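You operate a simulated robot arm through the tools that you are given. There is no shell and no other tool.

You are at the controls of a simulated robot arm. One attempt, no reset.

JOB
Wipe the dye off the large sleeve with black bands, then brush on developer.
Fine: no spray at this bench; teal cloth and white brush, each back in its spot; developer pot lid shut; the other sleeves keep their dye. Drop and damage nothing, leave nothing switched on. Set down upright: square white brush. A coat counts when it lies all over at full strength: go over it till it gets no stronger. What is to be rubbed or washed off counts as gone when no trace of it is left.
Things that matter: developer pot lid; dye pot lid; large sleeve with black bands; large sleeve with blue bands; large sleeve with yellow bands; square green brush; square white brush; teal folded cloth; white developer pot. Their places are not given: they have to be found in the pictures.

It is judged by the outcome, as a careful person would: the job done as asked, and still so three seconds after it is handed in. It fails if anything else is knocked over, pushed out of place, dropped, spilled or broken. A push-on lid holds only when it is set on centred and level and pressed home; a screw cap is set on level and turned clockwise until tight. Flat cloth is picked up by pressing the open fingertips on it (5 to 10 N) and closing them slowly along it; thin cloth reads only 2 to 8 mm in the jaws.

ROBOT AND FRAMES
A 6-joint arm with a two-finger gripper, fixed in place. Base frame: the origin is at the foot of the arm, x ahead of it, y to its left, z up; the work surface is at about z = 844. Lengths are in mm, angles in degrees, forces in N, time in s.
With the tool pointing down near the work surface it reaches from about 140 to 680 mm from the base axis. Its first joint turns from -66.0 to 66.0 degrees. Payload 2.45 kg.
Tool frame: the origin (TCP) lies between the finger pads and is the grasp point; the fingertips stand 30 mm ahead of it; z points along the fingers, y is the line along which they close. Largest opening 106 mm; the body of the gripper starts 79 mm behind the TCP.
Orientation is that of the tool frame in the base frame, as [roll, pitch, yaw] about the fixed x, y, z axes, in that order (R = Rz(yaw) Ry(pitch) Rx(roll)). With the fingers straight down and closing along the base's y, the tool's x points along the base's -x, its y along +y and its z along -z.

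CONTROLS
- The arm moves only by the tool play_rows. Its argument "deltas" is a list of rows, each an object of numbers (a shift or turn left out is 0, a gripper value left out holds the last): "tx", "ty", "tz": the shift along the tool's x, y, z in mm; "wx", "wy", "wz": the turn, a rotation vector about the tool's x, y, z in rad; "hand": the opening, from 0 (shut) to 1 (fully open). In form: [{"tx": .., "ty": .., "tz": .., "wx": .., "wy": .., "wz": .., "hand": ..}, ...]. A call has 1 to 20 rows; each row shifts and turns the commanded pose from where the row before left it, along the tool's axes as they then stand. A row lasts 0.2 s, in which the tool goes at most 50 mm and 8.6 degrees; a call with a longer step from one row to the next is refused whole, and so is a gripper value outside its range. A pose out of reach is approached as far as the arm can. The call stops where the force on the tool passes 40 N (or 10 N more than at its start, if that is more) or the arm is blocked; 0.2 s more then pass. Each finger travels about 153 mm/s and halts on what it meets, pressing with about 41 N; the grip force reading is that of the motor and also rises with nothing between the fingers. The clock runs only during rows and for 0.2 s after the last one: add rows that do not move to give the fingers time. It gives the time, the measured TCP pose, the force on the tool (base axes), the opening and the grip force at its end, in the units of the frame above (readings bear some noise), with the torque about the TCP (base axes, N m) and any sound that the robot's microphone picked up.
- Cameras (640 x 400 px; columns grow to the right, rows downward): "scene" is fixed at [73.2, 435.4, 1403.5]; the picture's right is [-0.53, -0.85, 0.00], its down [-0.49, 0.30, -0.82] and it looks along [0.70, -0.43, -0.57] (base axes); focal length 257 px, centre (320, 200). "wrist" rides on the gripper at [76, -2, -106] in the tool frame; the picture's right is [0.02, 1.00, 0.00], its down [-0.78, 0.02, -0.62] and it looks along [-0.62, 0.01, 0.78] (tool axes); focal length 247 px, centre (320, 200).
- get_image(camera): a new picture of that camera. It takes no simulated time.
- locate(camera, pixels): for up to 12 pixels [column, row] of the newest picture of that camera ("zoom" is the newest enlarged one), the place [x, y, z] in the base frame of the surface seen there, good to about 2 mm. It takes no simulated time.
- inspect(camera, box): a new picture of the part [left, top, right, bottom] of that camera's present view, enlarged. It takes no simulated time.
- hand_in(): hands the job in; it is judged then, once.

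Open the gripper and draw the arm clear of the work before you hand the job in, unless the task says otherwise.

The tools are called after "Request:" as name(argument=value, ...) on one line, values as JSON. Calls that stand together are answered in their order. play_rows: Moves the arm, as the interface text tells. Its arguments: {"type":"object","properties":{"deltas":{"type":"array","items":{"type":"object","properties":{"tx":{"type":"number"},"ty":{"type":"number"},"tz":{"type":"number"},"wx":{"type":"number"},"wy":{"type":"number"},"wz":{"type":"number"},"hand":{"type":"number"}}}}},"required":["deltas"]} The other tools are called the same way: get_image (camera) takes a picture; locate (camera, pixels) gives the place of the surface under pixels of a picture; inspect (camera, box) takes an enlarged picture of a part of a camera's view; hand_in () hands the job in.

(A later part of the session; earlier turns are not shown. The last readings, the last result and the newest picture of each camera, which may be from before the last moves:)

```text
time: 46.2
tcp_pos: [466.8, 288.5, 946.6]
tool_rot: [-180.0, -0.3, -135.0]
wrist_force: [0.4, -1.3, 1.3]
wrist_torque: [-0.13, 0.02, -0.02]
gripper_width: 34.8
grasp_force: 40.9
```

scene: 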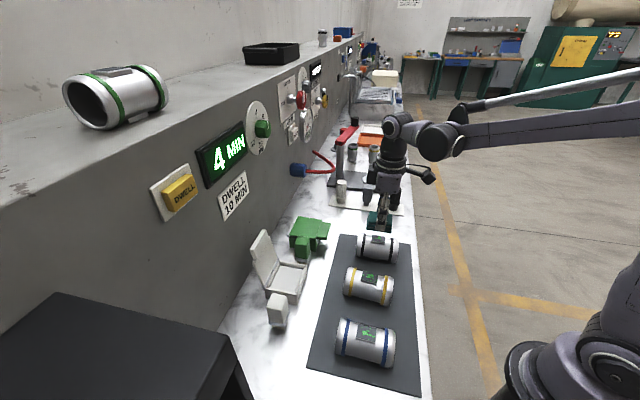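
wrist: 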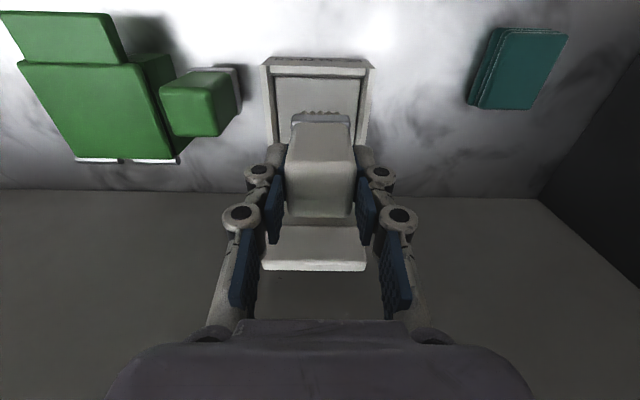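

Light contact now; I dab a few mm around at about 6 N to load the bristles, then lift out.

Request:
play_rows(deltas=[{"tz": 0.4}, {"tx": 4}, {"tx": -4}, {"tx": -4}, {"tx": 4}, {"ty": 4}, {"ty": -4}, {}])

Request:
play_rows(deltas=[{"tz": -5}, {"tz": -15}, {"tz": -25}, {"tz": -20}, {}])

Request:
get_image(camera="wrist")

Request:
inspect(camera="scene", box=[240, 180, 340, 300])

```text
time: 48.0
tcp_pos: [467.1, 288.0, 948.0]
tool_rot: [180.0, -0.3, -135.0]
wrist_force: [1.0, -0.3, -0.6]
wrist_torque: [-0.05, 0.0, 0.02]
gripper_width: 34.6
grasp_force: 40.8
```

```text
time: 49.2
tcp_pos: [467.0, 290.4, 1014.0]
tool_rot: [-180.0, -0.3, -134.9]
wrist_force: [0.0, 0.3, 0.1]
wrist_torque: [0.0, -0.03, 0.04]
gripper_width: 34.8
grasp_force: 41.2
```

```text
taken
```

wrist: 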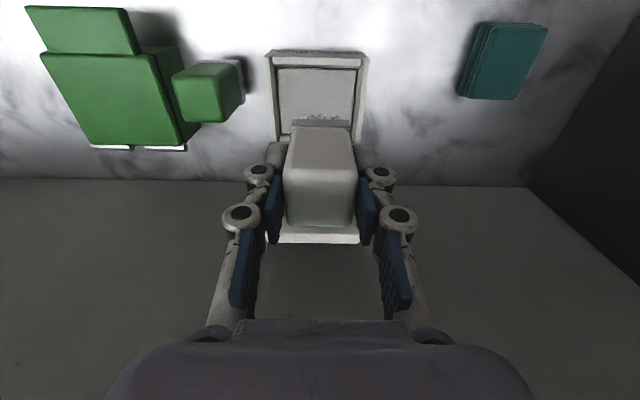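

```text
3.33 times, centred on (290, 240) of scene
```

zoom: 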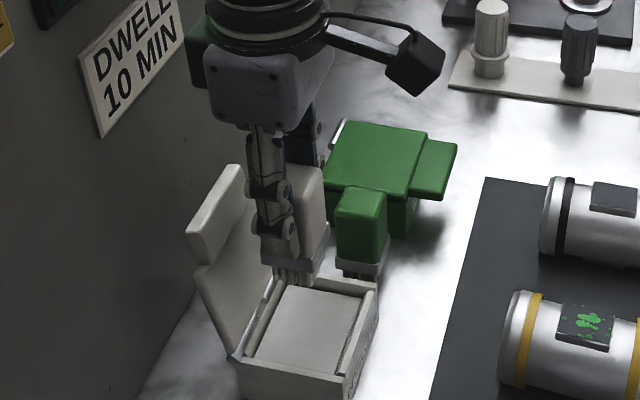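

The brush slid up about 3 mm in the jaws during the press; it is still straight. I check whether the bristles took developer.

Request:
inspect(camera="wrist", box=[270, 90, 370, 160])

Request:
inspect(camera="scene", box=[300, 225, 345, 275])

```text
5.71 times, centred on (320, 125) of wrist
```

zoom: 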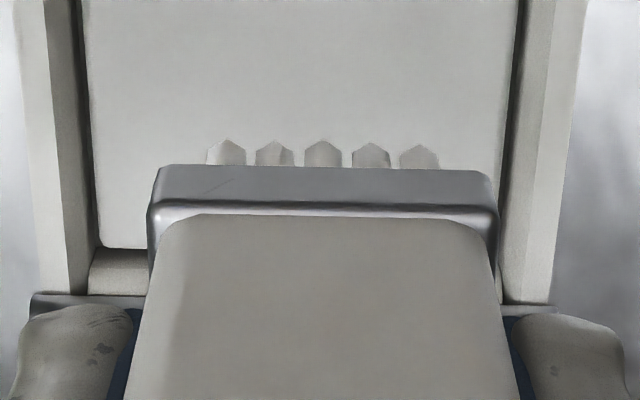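

```text
8.00 times, centred on (322, 250) of scene
```

zoom: 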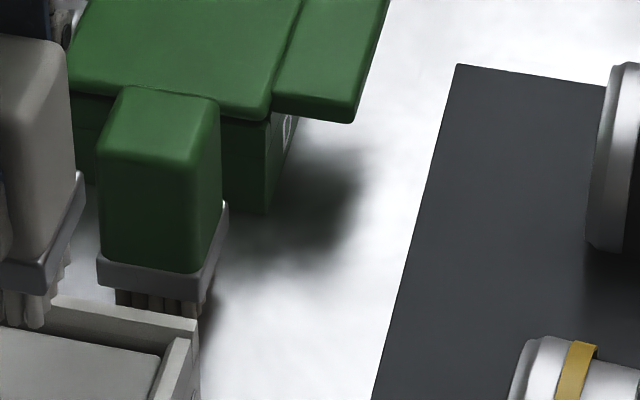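

The bristles are now coated white. I carry the brush at z≈1014 straight to above the pad (427.5,28), clear of the other sleeves and the green brush.

Request:
play_rows(deltas=[{"tx": 15.1, "ty": -11.1}, {"tx": 30.2, "ty": -22.2}, {"tx": 30.2, "ty": -22.2}, {"tx": 30.2, "ty": -22.2}, {"tx": 30.2, "ty": -22.2}, {"tx": 30.2, "ty": -22.2}, {"tx": 30.2, "ty": -22.2}, {"tx": 15.1, "ty": -11.1}, {}, {}])

Request:
get_image(camera="wrist")

Request:
inspect(camera="scene", box=[330, 180, 430, 270])

```text
time: 51.5
tcp_pos: [427.3, 29.0, 1015.3]
tool_rot: [-179.9, -0.3, -134.9]
wrist_force: [-0.1, 0.4, -0.2]
wrist_torque: [0.0, -0.01, 0.02]
gripper_width: 34.6
grasp_force: 40.6
```

```text
taken
```

wrist: 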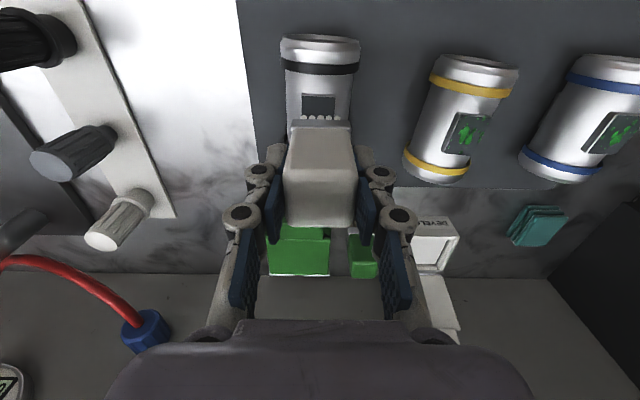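

```text
4.44 times, centred on (380, 225) of scene
```

zoom: 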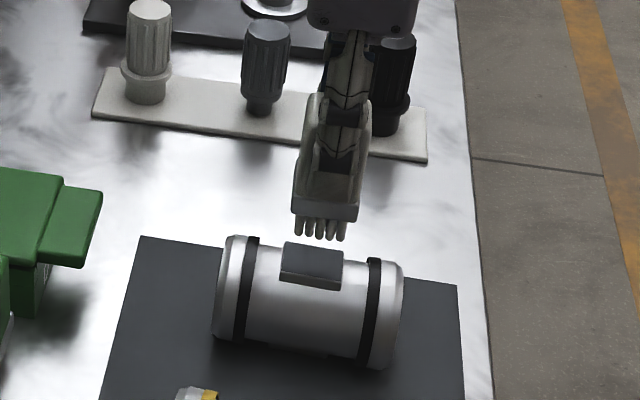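

Brush and pad line up (pad at column 320). I lower to near contact and feel for the pad.

Request:
play_rows(deltas=[{"tz": 14}, {"tz": 10}, {"tz": 3}, {"tz": 1.5}, {"tz": 1}, {}])

```text
time: 52.9
tcp_pos: [428.9, 30.3, 983.0]
tool_rot: [-180.0, -0.3, -134.8]
wrist_force: [0.3, 0.3, -0.8]
wrist_torque: [-0.02, 0.0, -0.02]
gripper_width: 34.8
grasp_force: 41.5
```

Request:
play_rows(deltas=[{"tz": 0.7}, {"tz": 0.6}, {"tz": 0.5}, {}])

```text
time: 53.9
tcp_pos: [427.3, 29.2, 982.3]
tool_rot: [-179.9, -0.3, -134.9]
wrist_force: [0.8, -3.3, 18.9]
wrist_torque: [-0.18, -0.1, -0.02]
gripper_width: 34.8
grasp_force: 40.8
```

18.9 N; I back off to around 8 N and stroke along the pad.

Request:
play_rows(deltas=[{"tz": -0.7}, {"tx": 4}, {"tx": 4}, {"tx": 3}, {"tx": -4}, {"tx": -5}, {"tx": -5}, {"tx": -4}, {"tx": -4}, {"tx": 4, "ty": 1.5}, {"tx": 5, "ty": 1.5}, {"tx": 5}, {"tx": 4}, {"tx": 4}, {"tx": -4, "ty": -3}, {"tx": -5, "ty": -3}, {"tx": -5}, {"tx": -4}, {"tx": -4}, {}])

```text
time: 58.0
tcp_pos: [438.5, 34.1, 983.3]
tool_rot: [179.9, -0.3, -134.8]
wrist_force: [0.5, 0.0, -0.5]
wrist_torque: [0.0, 0.0, 0.02]
gripper_width: 34.9
grasp_force: 40.8
```

Force fell to zero at the end of the stroke; I lift, sidestep and see how the coat looks.

Request:
play_rows(deltas=[{"tz": -10}, {"tz": -20}, {"ty": 35, "tx": 5}, {"ty": 40, "tx": 6}, {}])

Request:
get_image(camera="wrist")

Request:
inspect(camera="wrist", box=[170, 50, 290, 150])

Request:
inspect(camera="scene", box=[340, 220, 410, 275])

```text
time: 59.2
tcp_pos: [376.5, 80.1, 1012.1]
tool_rot: [-180.0, -0.3, -134.9]
wrist_force: [0.2, 0.0, -0.5]
wrist_torque: [0.02, 0.0, 0.0]
gripper_width: 34.8
grasp_force: 41.1
```

```text
taken
```

wrist: 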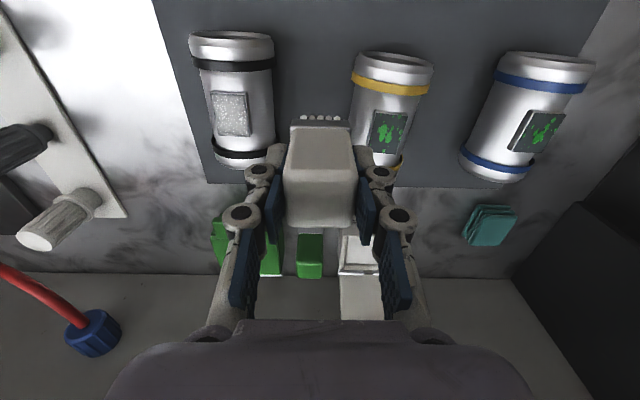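

```text
4.00 times, centred on (230, 100) of wrist
```

zoom: 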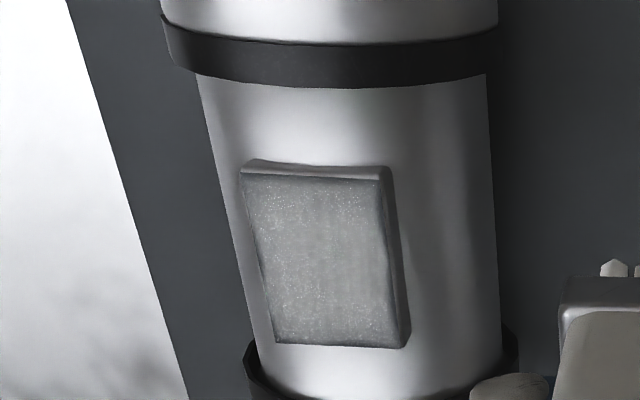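

```text
7.27 times, centred on (375, 248) of scene
```

zoom: 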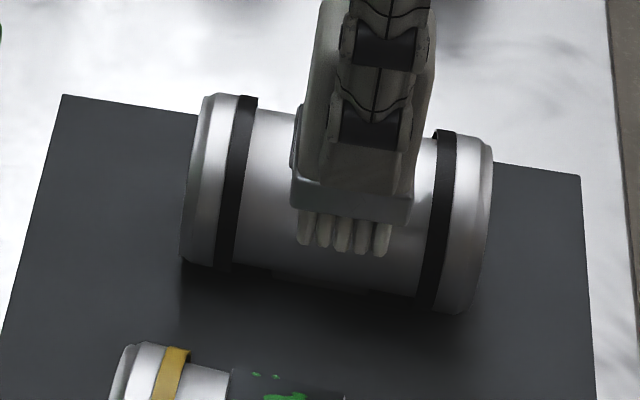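

A first partial grey coat lies on the pad, thinner at the edges. I return over it for more strokes with wider offsets.

Request:
play_rows(deltas=[{"ty": -38, "tx": 0.5}, {"ty": -35, "tx": 0.5}, {}, {"tz": 15}, {"tz": 10}, {"tz": 3}, {"tz": 1}, {}])

```text
time: 61.0
tcp_pos: [427.9, 28.7, 983.2]
tool_rot: [-180.0, -0.4, -134.9]
wrist_force: [-0.9, 0.1, -0.9]
wrist_torque: [-0.01, -0.01, 0.01]
gripper_width: 34.9
grasp_force: 41.0
```

Request:
play_rows(deltas=[{"tz": 0.6}, {"tz": 0.5}, {"tz": 0.4}, {}])

```text
time: 62.0
tcp_pos: [428.3, 26.6, 983.3]
tool_rot: [180.0, -0.3, -134.9]
wrist_force: [1.0, 0.8, 1.8]
wrist_torque: [0.06, -0.02, -0.01]
gripper_width: 34.8
grasp_force: 41.0
```

Just touching at 1.8 N; I press 0.5 mm more and stroke widely.

Request:
play_rows(deltas=[{"tz": 0.5}, {"tx": 5}, {"tx": 5}, {"ty": 4}, {"tx": -5}, {"tx": -5}, {"tx": -5}, {"tx": -5}, {"ty": -4}, {"tx": 5}, {"tx": 5}, {"tx": 5}, {"tx": 5}, {"ty": -4}, {"tx": -5}, {"tx": -5}, {"tx": -5}, {"tx": -5}, {"ty": 4}, {"tx": 5}])

```text
time: 66.2
tcp_pos: [430.6, 29.9, 981.7]
tool_rot: [180.0, -0.3, -134.9]
wrist_force: [0.0, 0.0, -0.6]
wrist_torque: [0.0, 0.02, 0.0]
gripper_width: 35.0
grasp_force: 40.4
```

Contact faded again by the end of the pass. I read the force once more and look at the brush in the jaws.

Request:
play_rows(deltas=[{"tz": 0.5}, {"tz": 0.4}, {}])

Request:
inspect(camera="scene", box=[345, 200, 415, 265])

Request:
get_image(camera="wrist")

```text
time: 67.0
tcp_pos: [431.0, 30.2, 980.8]
tool_rot: [-179.8, -0.3, -135.0]
wrist_force: [3.2, -2.5, 18.8]
wrist_torque: [-0.08, -0.27, 0.01]
gripper_width: 34.6
grasp_force: 41.0
```

```text
6.15 times, centred on (380, 232) of scene
```

zoom: 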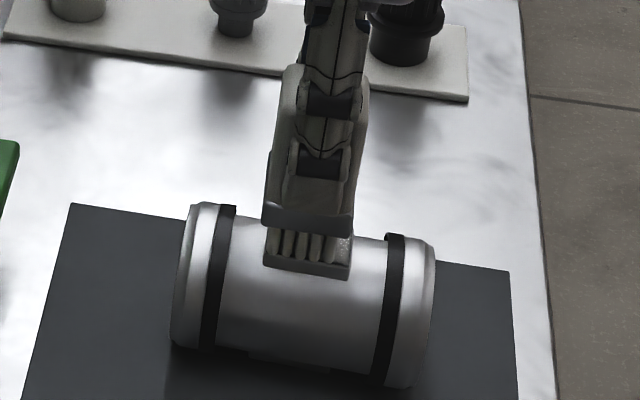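

```text
taken
```

wrist: 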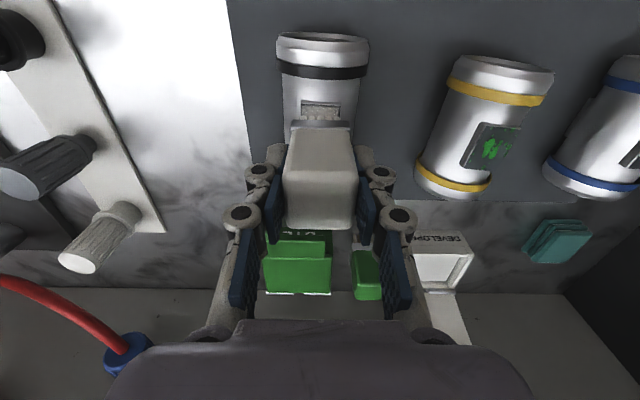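

18.8 N with less than 1 mm extra, so the brush only creeps slightly. I ease 0.3 mm and continue stroking with tiny compensating presses.

Request:
play_rows(deltas=[{"tz": -0.3}, {"tx": 5}, {"tx": 5}, {"tx": 4}, {"ty": 4}, {"tx": -5, "tz": 0.1}, {"tx": -5}, {"tx": -5}, {"tx": -5}, {"ty": -4, "tz": 0.1}, {"tx": 5}, {"tx": 5}, {"tx": 5}, {"tx": 5}, {"ty": -4, "tz": 0.1}, {"tx": -5}, {"tx": -5}, {"tx": -5}, {"tx": -5}, {}])

Request:
play_rows(deltas=[{"tz": -10}, {"tz": -20}, {"ty": 40, "tx": 5}, {"ty": 39, "tx": 4}, {}])

Request:
get_image(camera="wrist")

Request:
inspect(camera="wrist", box=[170, 50, 290, 150])

```text
time: 71.2
tcp_pos: [440.0, 33.4, 980.8]
tool_rot: [180.0, -0.2, -134.9]
wrist_force: [0.4, 1.0, -0.4]
wrist_torque: [0.02, 0.02, 0.03]
gripper_width: 34.7
grasp_force: 41.8
```

```text
time: 72.5
tcp_pos: [376.0, 82.2, 1012.2]
tool_rot: [180.0, -0.2, -134.9]
wrist_force: [0.7, 0.0, -1.1]
wrist_torque: [-0.02, 0.0, -0.01]
gripper_width: 34.7
grasp_force: 40.9
```

```text
taken
```

wrist: 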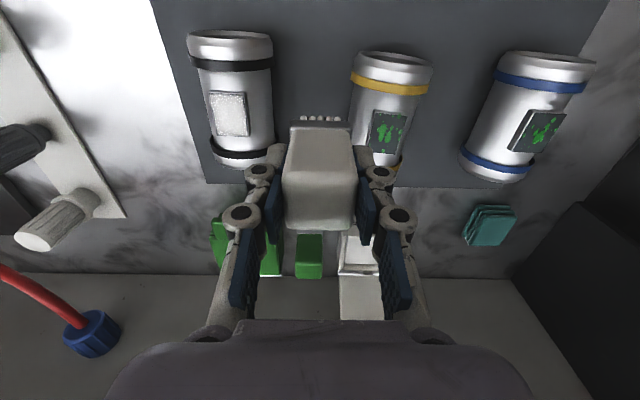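

```text
4.00 times, centred on (230, 100) of wrist
```

zoom: 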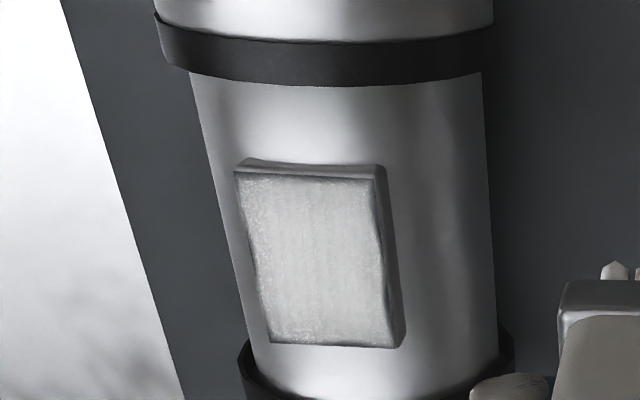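

The coat is whiter, but the margins are still thin. I go back for edge-focused strokes, starting at the −u/−v corner of the pad.

Request:
play_rows(deltas=[{"ty": -40, "tx": 8}, {"ty": -42, "tx": 8}, {}, {"tz": 15}, {"tz": 10}, {"tz": 4}, {"tz": 1}, {"tz": 0.5}, {}])

```text
time: 74.5
tcp_pos: [423.1, 11.1, 981.4]
tool_rot: [179.9, -0.4, -134.9]
wrist_force: [0.4, 0.9, 0.2]
wrist_torque: [-0.01, 0.03, 0.0]
gripper_width: 34.9
grasp_force: 41.0
```

Request:
play_rows(deltas=[{"tz": 0.6}, {"tz": 0.5}, {}])

```text
time: 75.2
tcp_pos: [422.5, 11.9, 979.8]
tool_rot: [-179.9, -0.3, -134.9]
wrist_force: [-2.5, -4.5, 34.3]
wrist_torque: [-0.06, 0.06, -0.01]
gripper_width: 34.7
grasp_force: 41.2
```

34 N is too stiff; I ease 0.7 mm and run the raster across the pad from v −8 to +8.

Request:
play_rows(deltas=[{"tz": -0.7}, {"tx": -7}, {"tx": -7}, {"tx": -7}, {"tx": -7}, {"ty": 4}, {"tx": 7}, {"tx": 7}, {"tx": 7}, {"tx": 7}, {"ty": 4}, {"tx": -7}, {"tx": -7}, {"tx": -7}, {"tx": -7}, {}])

```text
time: 78.7
tcp_pos: [435.3, 38.3, 979.1]
tool_rot: [-180.0, -0.3, -134.8]
wrist_force: [-2.1, -2.5, 8.9]
wrist_torque: [-0.17, 0.13, 0.03]
gripper_width: 34.8
grasp_force: 41.4
```

Still in contact at 8.9 N. I continue the raster over the +v half.

Request:
play_rows(deltas=[{"ty": 4}, {"tx": 7}, {"tx": 7}, {"tx": 7}, {"tx": 7}, {"ty": 4}, {"tx": -7}, {"tx": -7}, {"tx": -7}, {"tx": -7}, {"ty": -4}, {"tx": 7}, {"tx": 7}, {"tx": 7}, {"tx": 7}, {"ty": -4}, {"tx": -7}, {"tx": -7}, {}])

Request:
play_rows(deltas=[{"tz": -10}, {"tz": -20}, {"ty": 38}, {"ty": 38}, {}])

Request:
get_image(camera="wrist")

Request:
inspect(camera="wrist", box=[170, 50, 290, 150])

```text
time: 82.7
tcp_pos: [428.8, 27.2, 978.4]
tool_rot: [-179.9, -0.2, -135.0]
wrist_force: [-3.0, -6.0, 18.4]
wrist_torque: [-0.41, 0.06, -0.07]
gripper_width: 35.0
grasp_force: 40.3
```

```text
time: 83.8
tcp_pos: [369.2, 81.5, 1009.5]
tool_rot: [179.9, -0.3, -134.9]
wrist_force: [-0.3, -0.6, 0.7]
wrist_torque: [0.02, -0.02, 0.04]
gripper_width: 34.8
grasp_force: 41.7
```

```text
taken
```

wrist: 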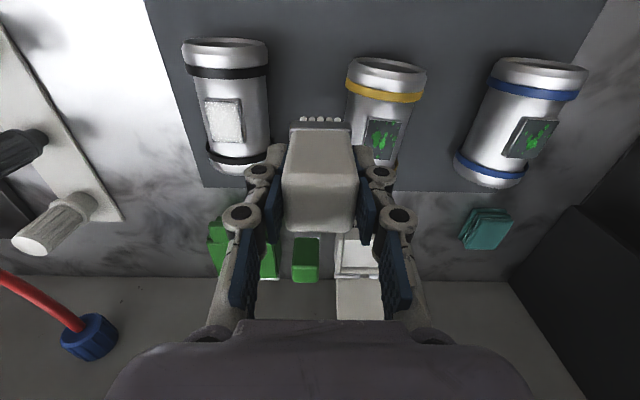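

```text
4.00 times, centred on (230, 100) of wrist
```

zoom: 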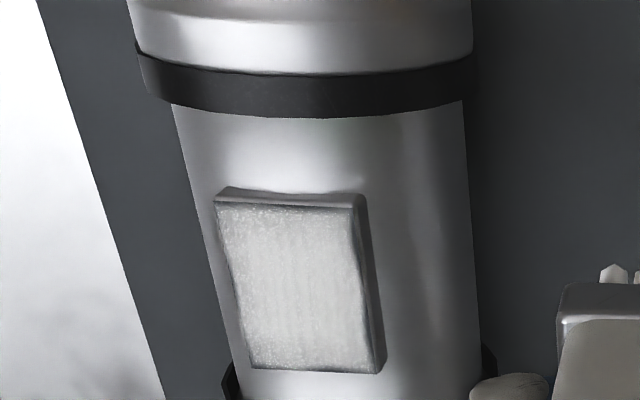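

Nearly full. I enlarge the pad further to judge uniformity at the edges.

Request:
inspect(camera="wrist", box=[200, 94, 250, 146])

Request:
inspect(camera="scene", box=[355, 225, 400, 260])

```text
7.69 times, centred on (225, 120) of wrist
```

zoom: 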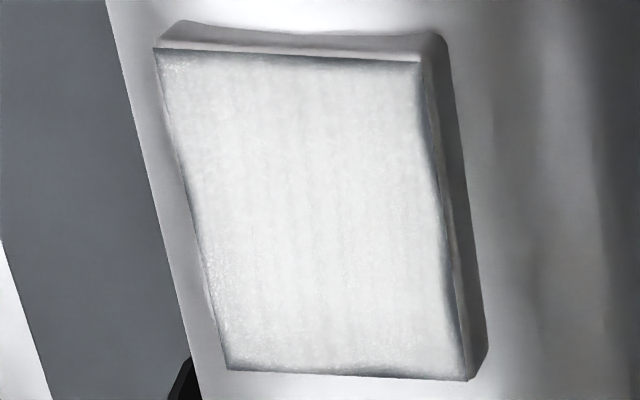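

```text
11.43 times, centred on (378, 242) of scene
```

zoom: 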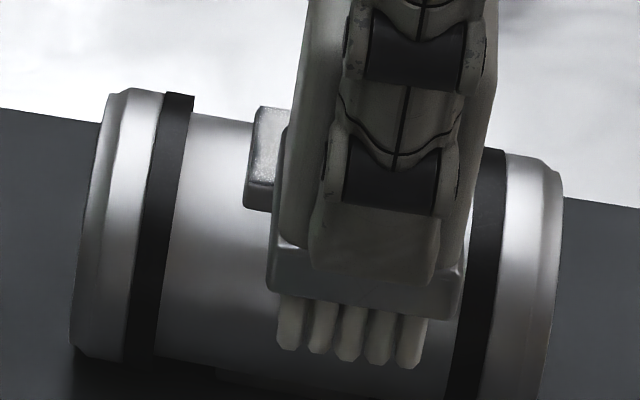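

The middle is near full white; thin darker margins remain along the edges. I make another pass with larger offsets (±11 in v, ±16 in u).

Request:
play_rows(deltas=[{"ty": -45, "tx": 6.3}, {"ty": -45, "tx": 6.4}, {}, {"tz": 15}, {"tz": 10}, {"tz": 3}, {"tz": 1}, {"tz": 0.5}, {}])

```text
time: 85.8
tcp_pos: [428.3, 8.2, 980.0]
tool_rot: [-179.9, -0.3, -134.9]
wrist_force: [-0.1, -0.2, -1.1]
wrist_torque: [-0.01, 0.01, 0.0]
gripper_width: 34.8
grasp_force: 40.6
```

Request:
play_rows(deltas=[{"ty": 2.5, "tz": 0.4}, {"tz": 0.4}, {}])

```text
time: 86.7
tcp_pos: [426.6, 10.3, 980.4]
tool_rot: [-180.0, -0.3, -134.9]
wrist_force: [0.0, 0.6, 0.3]
wrist_torque: [0.0, 0.01, -0.01]
gripper_width: 34.5
grasp_force: 41.2
```

Not touching yet here; I press a little further.

Request:
play_rows(deltas=[{"tz": 0.5}, {"tz": 0.3}, {}])

```text
time: 87.5
tcp_pos: [425.2, 11.6, 979.7]
tool_rot: [-179.9, -0.3, -134.9]
wrist_force: [0.9, 0.9, 0.5]
wrist_torque: [-0.01, -0.03, 0.01]
gripper_width: 34.8
grasp_force: 40.9
```

Request:
play_rows(deltas=[{"tz": 0.4}, {"tz": 0.4}, {}])

```text
time: 88.2
tcp_pos: [426.0, 11.6, 979.1]
tool_rot: [-180.0, -0.3, -134.9]
wrist_force: [-1.7, -3.9, 25.4]
wrist_torque: [-0.04, 0.06, 0.04]
gripper_width: 34.6
grasp_force: 40.8
```

25 N; I ease 0.4 mm and raster with the wide offsets.

Request:
play_rows(deltas=[{"tz": -0.4}, {"tx": 4}, {"tx": -7}, {"tx": -7}, {"tx": -7}, {"tx": -7}, {"tx": -6}, {"ty": 5}, {"tx": 7}, {"tx": 7}, {"tx": 7}, {"tx": 7}, {"tx": 6}, {"ty": 5, "tz": 0.1}, {"tx": -7}, {"tx": -7}, {"tx": -7}, {"tx": -7}, {"tx": -6}, {}])

Request:
play_rows(deltas=[{"ty": 5, "tz": 0.1}, {"tx": 7}, {"tx": 7}, {"tx": 7}, {"tx": 7}, {"tx": 6}, {"ty": 6, "tz": 0.1}, {"tx": -7}, {"tx": -7}, {"tx": -7}, {"tx": -7}, {"tx": -6}, {"tx": 7}, {"tx": 7}, {"tx": 7}, {"tx": 7}, {"tx": 6}, {}])

```text
time: 92.5
tcp_pos: [440.0, 39.8, 978.1]
tool_rot: [-180.0, -0.3, -134.9]
wrist_force: [-0.6, 0.1, 3.0]
wrist_torque: [-0.07, 0.1, 0.01]
gripper_width: 35.1
grasp_force: 40.9
```

```text
time: 96.2
tcp_pos: [409.8, 21.8, 978.7]
tool_rot: [179.9, -0.3, -134.9]
wrist_force: [-0.7, 0.4, -0.4]
wrist_torque: [-0.02, -0.01, -0.01]
gripper_width: 34.5
grasp_force: 41.5
```

I lift and inspect again.

Request:
play_rows(deltas=[{"tz": -10}, {"tz": -20}, {"ty": 35, "tx": -6}, {"ty": 35, "tx": -6}, {}])

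Request:
get_image(camera="wrist")

Request:
inspect(camera="wrist", box=[190, 84, 250, 146])

```text
time: 97.5
tcp_pos: [369.3, 81.5, 1009.5]
tool_rot: [-180.0, -0.3, -134.8]
wrist_force: [0.7, -0.3, -0.4]
wrist_torque: [0.04, -0.01, 0.03]
gripper_width: 34.7
grasp_force: 41.1
```

```text
taken
```

wrist: 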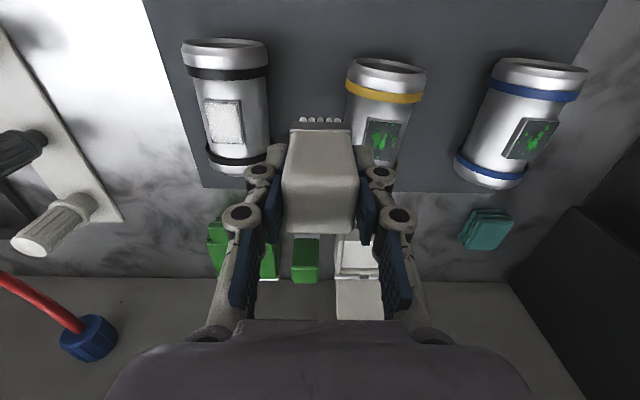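

```text
6.45 times, centred on (220, 115) of wrist
```

zoom: 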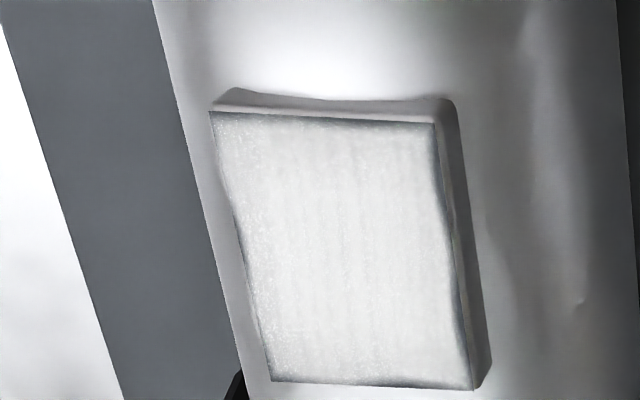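

Very close to before, with only hairline margins. I reload the brush at the pot so that a final pass can show whether it gets any stronger.

Request:
play_rows(deltas=[{"tz": -5, "tx": -10, "ty": 4}, {"tx": -35, "ty": 12.4}, {"tx": -35, "ty": 12.4}, {"tx": -35, "ty": 12.4}, {"tx": -35, "ty": 12.4}, {"tx": -35, "ty": 12.4}, {"tx": -29.6, "ty": 10.3}, {}, {}])

Request:
get_image(camera="wrist")

```text
time: 99.5
tcp_pos: [466.8, 287.5, 1009.3]
tool_rot: [-180.0, -0.3, -135.0]
wrist_force: [0.5, -0.1, -0.2]
wrist_torque: [0.01, 0.01, 0.01]
gripper_width: 34.8
grasp_force: 40.6
```

```text
taken
```

wrist: 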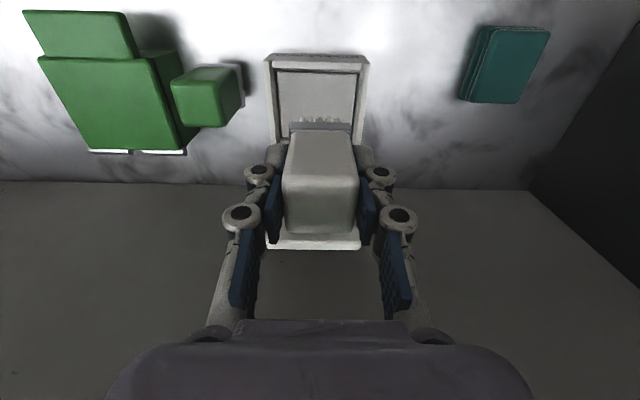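

The z reading (1009) is a few mm lower than I commanded (about 1014), so I re-read before dipping.

Request:
play_rows(deltas=[{}])

Request:
play_rows(deltas=[{}])

```text
time: 99.8
tcp_pos: [466.2, 288.2, 1008.3]
tool_rot: [-180.0, -0.3, -134.9]
wrist_force: [-0.4, -0.3, -0.2]
wrist_torque: [0.02, 0.01, 0.0]
gripper_width: 34.4
grasp_force: 40.9
```

```text
time: 100.2
tcp_pos: [465.1, 288.8, 1009.5]
tool_rot: [180.0, -0.3, -134.9]
wrist_force: [0.4, -0.2, -0.7]
wrist_torque: [0.0, 0.02, 0.0]
gripper_width: 35.2
grasp_force: 41.8
```

z is really about 1009. I lower to z≈948 and then feel for the developer surface in small steps.

Request:
play_rows(deltas=[{"tz": 25}, {"tz": 20}, {"tz": 12}, {"tz": 3}, {"tz": 2}, {"tz": 1}, {}])

```text
time: 101.8
tcp_pos: [465.5, 285.0, 949.0]
tool_rot: [180.0, -0.3, -134.9]
wrist_force: [-0.4, 0.0, -0.5]
wrist_torque: [0.03, 0.0, 0.01]
gripper_width: 34.8
grasp_force: 41.9
```

Request:
play_rows(deltas=[{"tz": 1}, {"tz": 1}, {"tz": 0.8}, {}])

```text
time: 102.8
tcp_pos: [464.9, 285.0, 946.5]
tool_rot: [180.0, -0.2, -134.9]
wrist_force: [0.1, -0.6, -1.0]
wrist_torque: [-0.04, 0.0, 0.0]
gripper_width: 34.7
grasp_force: 40.6
```

Request:
play_rows(deltas=[{"tz": 0.8}, {"tz": 0.8}, {"tz": 0.6}, {}])

```text
time: 103.8
tcp_pos: [464.9, 285.8, 944.8]
tool_rot: [180.0, -0.3, -134.9]
wrist_force: [-0.2, -0.3, -0.6]
wrist_torque: [0.02, 0.01, -0.01]
gripper_width: 35.0
grasp_force: 40.9
```

Request:
play_rows(deltas=[{"tz": 0.7}, {"tz": 0.6}, {"tz": 0.5}, {}])

```text
time: 104.8
tcp_pos: [464.3, 286.1, 942.9]
tool_rot: [180.0, -0.3, -134.8]
wrist_force: [-0.1, -0.2, -0.5]
wrist_torque: [0.01, 0.03, -0.02]
gripper_width: 34.8
grasp_force: 41.2
```

Request:
play_rows(deltas=[{"tz": 0.5}, {"tz": 0.5}, {"tz": 0.4}, {}])

```text
time: 105.8
tcp_pos: [465.8, 286.3, 941.5]
tool_rot: [-179.9, -0.2, -134.9]
wrist_force: [2.3, 2.6, 18.7]
wrist_torque: [0.17, -0.15, -0.02]
gripper_width: 34.8
grasp_force: 41.8
```

Contact at z≈942, 18.7 N. I ease off, dab around to load, and lift out.

Request:
play_rows(deltas=[{"tz": -0.5}, {"tx": 4}, {"tx": -4}, {"tx": -4}, {"tx": 4}, {"ty": 4}, {"ty": -8}, {"ty": 4}, {}])

Request:
play_rows(deltas=[{"tz": -5}, {"tz": -15}, {"tz": -25}, {"tz": -25}, {}])

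```text
time: 107.8
tcp_pos: [463.8, 285.9, 941.5]
tool_rot: [-179.9, -0.3, -134.9]
wrist_force: [-3.1, 3.6, 10.3]
wrist_torque: [0.21, 0.09, 0.0]
gripper_width: 35.1
grasp_force: 40.6
```

```text
time: 109.0
tcp_pos: [465.3, 287.7, 1012.3]
tool_rot: [-180.0, -0.2, -134.9]
wrist_force: [0.3, -0.9, -0.2]
wrist_torque: [0.02, 0.0, -0.01]
gripper_width: 34.6
grasp_force: 41.4
```

Reloaded. I carry it back to the −u/−v corner of the pad.

Request:
play_rows(deltas=[{"tx": 14, "ty": -10.4}, {"tx": 28.1, "ty": -20.9}, {"tx": 28.1, "ty": -20.9}, {"tx": 28.1, "ty": -20.9}, {"tx": 28.1, "ty": -20.9}, {"tx": 28.1, "ty": -20.9}, {"tx": 28.1, "ty": -20.9}, {"tx": 28.1, "ty": -20.9}, {"tx": 13.8, "ty": -10.2}, {}, {}])

Request:
play_rows(deltas=[{}])

```text
time: 111.5
tcp_pos: [422.5, 9.7, 1012.5]
tool_rot: [179.9, -0.3, -134.8]
wrist_force: [-0.8, 0.6, -1.2]
wrist_torque: [0.0, -0.02, -0.01]
gripper_width: 34.8
grasp_force: 40.9
```

```text
time: 111.8
tcp_pos: [422.2, 9.7, 1012.0]
tool_rot: [-180.0, -0.3, -134.9]
wrist_force: [0.1, 0.4, -0.5]
wrist_torque: [-0.01, -0.02, -0.04]
gripper_width: 34.8
grasp_force: 41.0
```

Request:
play_rows(deltas=[{"tz": 15}, {"tz": 10}, {"tz": 4}, {"tz": 1.5}, {"tz": 1}, {}])

Request:
play_rows(deltas=[{"tz": 0.5}, {"tz": 0.5}, {}])

```text
time: 113.2
tcp_pos: [425.4, 10.5, 982.8]
tool_rot: [-179.9, -0.3, -134.9]
wrist_force: [0.8, -0.1, -0.7]
wrist_torque: [0.0, -0.03, -0.02]
gripper_width: 35.0
grasp_force: 41.5
```

```text
time: 114.0
tcp_pos: [423.7, 10.6, 980.3]
tool_rot: [-179.9, -0.3, -134.9]
wrist_force: [-0.3, 0.0, -0.2]
wrist_torque: [0.0, 0.03, 0.03]
gripper_width: 35.0
grasp_force: 41.0
```

Request:
play_rows(deltas=[{"tz": 0.5}, {"tz": 0.5}, {}])

Request:
play_rows(deltas=[{"tz": 0.4}, {}])

```text
time: 114.8
tcp_pos: [425.0, 9.9, 979.5]
tool_rot: [-180.0, -0.3, -134.9]
wrist_force: [-0.2, 0.4, -0.9]
wrist_torque: [0.01, -0.04, -0.01]
gripper_width: 34.6
grasp_force: 41.0
```

```text
time: 115.5
tcp_pos: [425.3, 9.4, 978.5]
tool_rot: [180.0, -0.2, -134.9]
wrist_force: [-0.1, 0.0, -0.7]
wrist_torque: [0.04, -0.03, 0.0]
gripper_width: 34.8
grasp_force: 41.0
```

Request:
play_rows(deltas=[{"tz": 0.4}, {"tz": 0.3}, {}])

Request:
play_rows(deltas=[{"tz": 0.3}, {}])

```text
time: 116.2
tcp_pos: [423.6, 9.8, 978.8]
tool_rot: [180.0, -0.3, -134.9]
wrist_force: [-0.5, -0.4, 0.1]
wrist_torque: [0.02, -0.01, 0.01]
gripper_width: 34.7
grasp_force: 40.8
```

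```text
time: 116.8
tcp_pos: [425.6, 11.6, 977.1]
tool_rot: [-180.0, -0.4, -134.9]
wrist_force: [0.0, -1.1, 2.1]
wrist_torque: [-0.05, 0.02, 0.02]
gripper_width: 34.8
grasp_force: 41.0
```

Touching at 2.1 N. I press 0.5 mm more and raster the whole pad again with the loaded brush.

Request:
play_rows(deltas=[{"tz": 0.5}, {"tx": -7}, {"tx": -7}, {"tx": -7}, {"tx": -7}, {"tx": -5}, {"ty": 4.5, "tz": 0.1}, {"tx": 7}, {"tx": 7}, {"tx": 7}, {"tx": 7}, {"tx": 5}, {"ty": 4.5, "tz": 0.1}, {"tx": -7}, {"tx": -7}, {"tx": -7}, {"tx": -7}, {"tx": -5}, {}])

Request:
play_rows(deltas=[{"ty": 4.5, "tz": 0.1}, {"tx": 7}, {"tx": 7}, {"tx": 7}, {"tx": 7}, {"tx": 5}, {"ty": 4.5, "tz": 0.1}, {"tx": -7}, {"tx": -7}, {"tx": -7}, {"tx": -7}, {"tx": -5}, {}])

```text
time: 120.8
tcp_pos: [440.5, 40.2, 975.9]
tool_rot: [-180.0, -0.3, -134.9]
wrist_force: [-5.9, -5.9, 22.3]
wrist_torque: [-0.41, 0.59, 0.07]
gripper_width: 35.1
grasp_force: 40.9
```

```text
time: 123.7
tcp_pos: [436.2, 45.4, 976.9]
tool_rot: [180.0, -0.3, -134.9]
wrist_force: [0.1, 0.2, -1.0]
wrist_torque: [-0.04, -0.02, -0.02]
gripper_width: 34.7
grasp_force: 40.8
```

Contact was lost on the last lines, so I press again here and repeat the +v side.

Request:
play_rows(deltas=[{"tx": 5, "tz": 0.5}, {"tz": 0.4}, {}])

```text
time: 124.5
tcp_pos: [431.5, 41.3, 976.1]
tool_rot: [-180.0, -0.3, -134.9]
wrist_force: [-2.1, 0.6, 11.3]
wrist_torque: [0.09, 0.1, 0.01]
gripper_width: 34.8
grasp_force: 41.1
```

Request:
play_rows(deltas=[{"tx": 7, "ty": 1}, {"tx": 7, "ty": 1}, {"tx": 7}, {"tx": 7, "tz": 0.1}, {"ty": 3}, {"tx": -7}, {"tx": -7, "tz": 0.1}, {"tx": -7}, {"tx": -7}, {"tx": -4}, {"ty": -4, "tz": 0.1}, {"ty": -5}, {"ty": -5}, {"ty": -5}, {"ty": -3}, {}])

```text
time: 127.8
tcp_pos: [446.8, 34.3, 977.3]
tool_rot: [-179.9, -0.3, -134.9]
wrist_force: [0.0, 0.2, -0.5]
wrist_torque: [0.03, 0.01, 0.0]
gripper_width: 34.9
grasp_force: 41.4
```

I lift and look at both the coat and how the brush sits in the jaws.

Request:
play_rows(deltas=[{"tz": -10}, {"tz": -20}, {"ty": 40, "tx": 10}, {"ty": 38, "tx": 8}, {}])

Request:
get_image(camera="wrist")

Request:
inspect(camera="wrist", box=[190, 84, 250, 146])

Request:
inspect(camera="scene", box=[345, 200, 415, 265])

```text
time: 129.1
tcp_pos: [377.8, 73.4, 1004.5]
tool_rot: [180.0, -0.2, -134.9]
wrist_force: [1.7, 0.1, -1.0]
wrist_torque: [-0.02, 0.01, 0.01]
gripper_width: 34.9
grasp_force: 40.7
```

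```text
taken
```

wrist: 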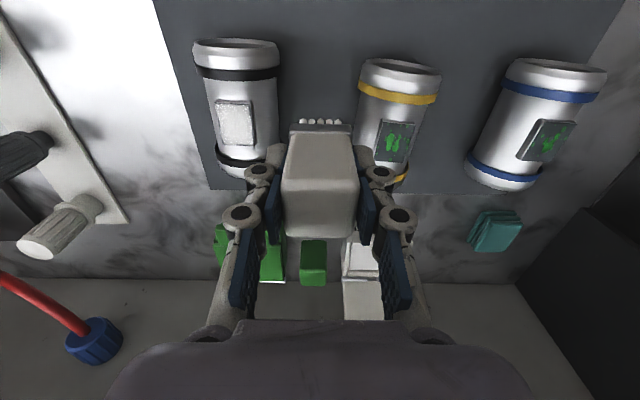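

```text
6.45 times, centred on (220, 115) of wrist
```

zoom: 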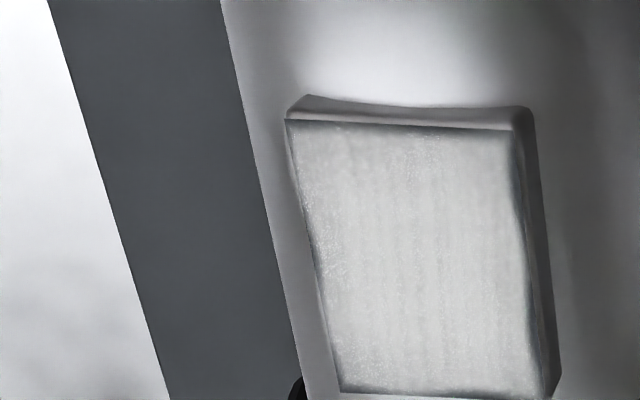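

```text
6.15 times, centred on (380, 232) of scene
```

zoom: 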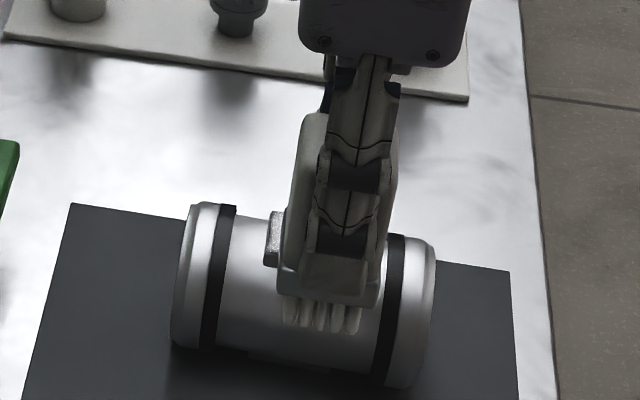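

The brush has slid to where the fingertips sit just above the ferrule, still straight. I move the arm aside so the fixed camera can see the pad at high zoom.

Request:
play_rows(deltas=[{"tz": -15}, {"ty": 40, "tx": -20}, {"ty": 40, "tx": -25}, {"tx": -40}, {}])

Request:
inspect(camera="scene", box=[365, 228, 390, 248])

Request:
get_image(camera="scene")

Request:
get_image(camera="wrist")

```text
time: 130.2
tcp_pos: [385.0, 192.9, 1020.3]
tool_rot: [180.0, -0.3, -134.9]
wrist_force: [-0.3, 0.5, -0.7]
wrist_torque: [0.0, -0.03, 0.02]
gripper_width: 34.6
grasp_force: 40.8
```

```text
16.00 times, centred on (378, 238) of scene
```

zoom: 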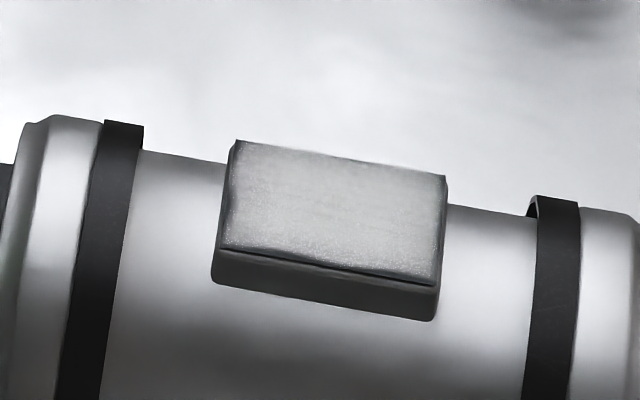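

```text
taken
```

scene: 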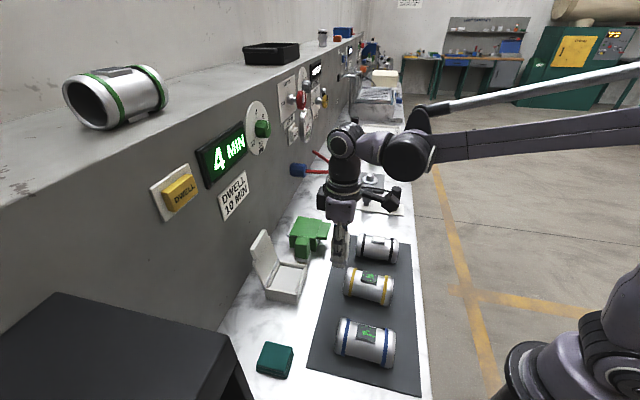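

```text
taken
```

wrist: 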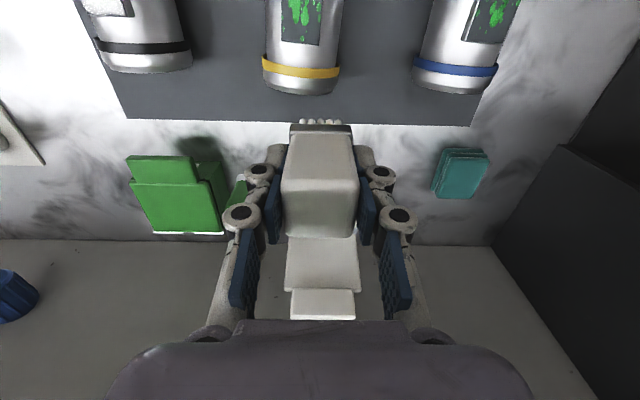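

From this side the coat looks even. I return to the earlier viewing pose (≈369,81,1009) to compare the pad like for like with the previous pass.

Request:
play_rows(deltas=[{"tx": 30, "ty": -22.6}, {"tx": 30, "ty": -22.6}, {"tx": 29.9, "ty": -22.5}, {"tz": 11}, {}, {}])

Request:
inspect(camera="wrist", box=[190, 84, 250, 146])

```text
time: 131.7
tcp_pos: [367.0, 81.8, 1009.3]
tool_rot: [-179.9, -0.3, -134.8]
wrist_force: [-0.1, 0.5, -0.4]
wrist_torque: [0.02, 0.02, 0.0]
gripper_width: 34.9
grasp_force: 40.9
```

```text
6.45 times, centred on (220, 115) of wrist
```

zoom: 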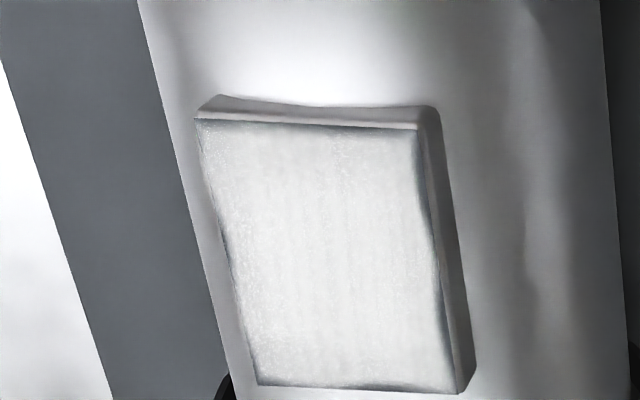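

Much the same as before, so it is near saturation. I do one more controlled pass with cross-strokes (along v), keeping contact verified.

Request:
play_rows(deltas=[{"ty": -45, "tx": 4.6}, {"ty": -43.8, "tx": 4.7}, {}, {"tz": 15}, {"tz": 10}, {"tz": 4}, {"tz": 2}, {"tz": 1}, {}])

Request:
play_rows(deltas=[{"tz": 0.5}, {"tz": 0.4}, {}])

```text
time: 133.7
tcp_pos: [421.8, 11.9, 976.9]
tool_rot: [-180.0, -0.3, -135.0]
wrist_force: [-0.8, 0.9, -0.8]
wrist_torque: [0.01, -0.02, 0.0]
gripper_width: 34.8
grasp_force: 41.4
```

```text
time: 134.4
tcp_pos: [422.4, 12.9, 976.3]
tool_rot: [180.0, -0.3, -134.9]
wrist_force: [-0.6, -0.9, -0.7]
wrist_torque: [0.0, 0.0, 0.0]
gripper_width: 35.0
grasp_force: 40.6
```

Request:
play_rows(deltas=[{"tz": 0.5}, {"tz": 0.4}, {}])

Request:
play_rows(deltas=[{"tz": 0.4}, {}])

```text
time: 135.2
tcp_pos: [423.2, 12.1, 975.7]
tool_rot: [180.0, -0.3, -134.9]
wrist_force: [0.9, 0.1, -0.3]
wrist_torque: [0.02, -0.01, 0.0]
gripper_width: 34.8
grasp_force: 40.8
```

```text
time: 135.8
tcp_pos: [422.3, 11.2, 975.3]
tool_rot: [180.0, -0.4, -134.9]
wrist_force: [0.4, 0.5, 0.4]
wrist_torque: [0.01, -0.02, -0.01]
gripper_width: 34.6
grasp_force: 41.1
```

Request:
play_rows(deltas=[{"tz": 0.4}, {"tz": 0.3}, {}])

Request:
play_rows(deltas=[{"tz": 0.3}, {}])

```text
time: 136.7
tcp_pos: [422.8, 11.8, 975.1]
tool_rot: [180.0, -0.3, -134.9]
wrist_force: [-0.9, -1.8, 20.2]
wrist_torque: [0.04, -0.03, 0.04]
gripper_width: 35.0
grasp_force: 40.8
```

```text
time: 137.2
tcp_pos: [422.0, 11.7, 974.5]
tool_rot: [-179.9, -0.2, -134.9]
wrist_force: [-0.3, 1.1, 10.5]
wrist_torque: [0.13, -0.07, -0.01]
gripper_width: 34.6
grasp_force: 41.1
```

Contact at 10.5 N. I run cross-strokes along v, stepping along u.

Request:
play_rows(deltas=[{"ty": -2}, {"ty": 5}, {"ty": 5}, {"ty": 5}, {"ty": 5}, {"tx": -6, "tz": 0.1}, {"ty": -5}, {"ty": -5}, {"ty": -5}, {"ty": -5}, {"tx": -6, "tz": 0.1}, {"ty": 5}, {"ty": 5}, {"ty": 5}, {"ty": 5}, {"tx": -6, "tz": 0.1}, {"ty": -5}, {"ty": -5}, {"ty": -5}, {"ty": -5}])

Request:
play_rows(deltas=[{"tx": -6, "tz": 0.1}, {}])

```text
time: 141.4
tcp_pos: [435.8, 22.8, 972.3]
tool_rot: [179.9, -0.2, -134.9]
wrist_force: [-1.8, 4.2, 12.4]
wrist_torque: [0.37, 0.26, 0.0]
gripper_width: 34.8
grasp_force: 40.8
```

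```text
time: 142.1
tcp_pos: [440.0, 25.2, 973.0]
tool_rot: [-179.9, -0.4, -134.9]
wrist_force: [-3.9, -6.2, 20.0]
wrist_torque: [-0.25, 0.29, 0.04]
gripper_width: 34.7
grasp_force: 41.5
```

Contact held (20 N). I finish the +u end with cross-strokes and then run the two long edges.

Request:
play_rows(deltas=[{"tz": -0.2, "ty": 5}, {"ty": 5}, {"ty": 5}, {"ty": 5}, {"tx": -6}, {"ty": -5}, {"ty": -5}, {"ty": -5}, {"ty": -5}, {"tx": 6}, {"tx": 6}, {"tx": 6}, {"tx": 6}, {"tx": 6}, {"tx": 4}, {"ty": 6}, {"ty": 6}, {"ty": 7}, {}])

Request:
play_rows(deltas=[{"tz": 0.2, "tx": -6}, {"tx": -6}, {"tx": -6}, {"tx": -6}, {"tx": -6}, {"tx": 6}, {"tx": 6}, {"tx": 6}, {"tx": 6}, {"tx": 6}, {}])

```text
time: 146.1
tcp_pos: [406.5, 19.4, 974.2]
tool_rot: [179.9, -0.3, -134.9]
wrist_force: [0.5, -0.8, 1.0]
wrist_torque: [0.02, -0.03, 0.01]
gripper_width: 34.9
grasp_force: 41.1
```

```text
time: 148.4
tcp_pos: [409.4, 22.5, 973.7]
tool_rot: [-179.8, -0.1, -134.9]
wrist_force: [3.9, 3.0, 13.9]
wrist_torque: [0.24, -0.34, 0.04]
gripper_width: 34.9
grasp_force: 40.9
```

Contact was kept (13.9 N). I lift and go back to the same viewing pose to compare.

Request:
play_rows(deltas=[{"tz": -10}, {"tz": -25.5}, {"ty": 35, "tx": -6.7}, {"ty": 35, "tx": -6.7}, {}, {}])

Request:
get_image(camera="wrist")

Request:
inspect(camera="wrist", box=[190, 84, 250, 146])

```text
time: 149.8
tcp_pos: [368.8, 81.2, 1008.9]
tool_rot: [180.0, -0.3, -135.0]
wrist_force: [0.6, -0.1, 0.2]
wrist_torque: [-0.04, 0.0, -0.01]
gripper_width: 34.7
grasp_force: 41.6
```

```text
taken
```

wrist: 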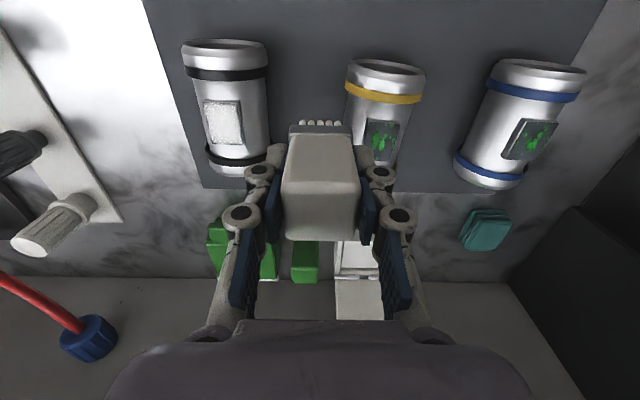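

```text
6.45 times, centred on (220, 115) of wrist
```

zoom: 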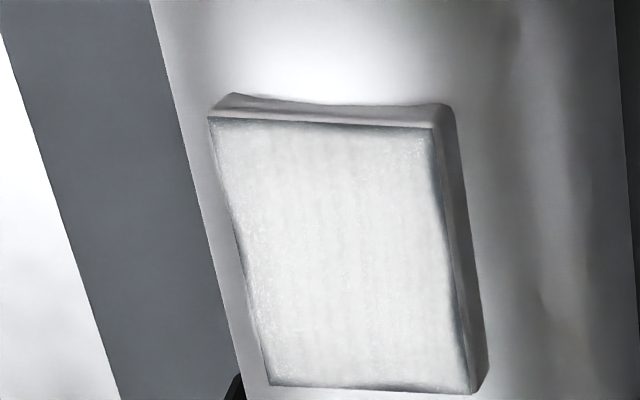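

Whiter and smoother; some fine speckle remains toward the left and top edges. I enlarge further.

Request:
inspect(camera="wrist", box=[202, 98, 228, 122])

Request:
inspect(camera="wrist", box=[220, 120, 246, 146])

```text
16.00 times, centred on (215, 110) of wrist
```

zoom: 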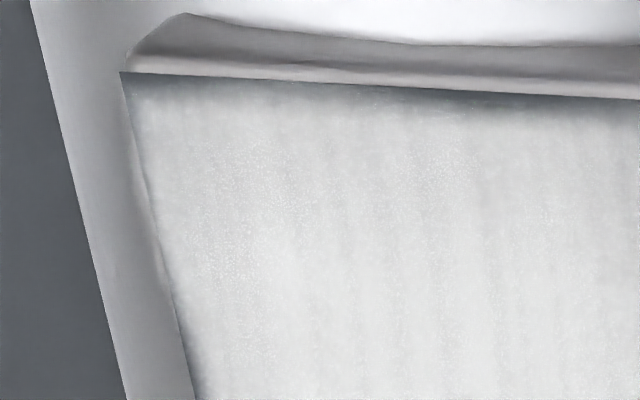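

```text
15.38 times, centred on (233, 133) of wrist
```

zoom: 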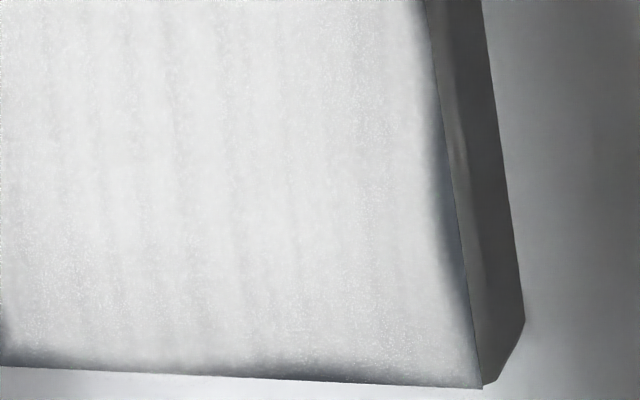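

I do one more full pass the same way and compare these two close-ups afterwards; if unchanged the coat is at full strength.

Request:
play_rows(deltas=[{"ty": -45, "tx": 5}, {"ty": -45, "tx": 6}, {}, {"tz": 15}, {"tz": 12}, {"tz": 4}, {"tz": 2}, {"tz": 1}, {}])

Request:
play_rows(deltas=[{"tz": 0.5}, {"tz": 0.4}, {}])

```text
time: 151.8
tcp_pos: [424.8, 7.2, 976.2]
tool_rot: [180.0, -0.3, -134.9]
wrist_force: [0.5, 0.1, -1.2]
wrist_torque: [-0.03, 0.0, -0.02]
gripper_width: 34.9
grasp_force: 41.6
```

```text
time: 152.7
tcp_pos: [422.8, 8.0, 974.2]
tool_rot: [180.0, -0.2, -135.0]
wrist_force: [0.3, 0.3, -0.1]
wrist_torque: [0.0, 0.01, 0.04]
gripper_width: 35.2
grasp_force: 41.0
```

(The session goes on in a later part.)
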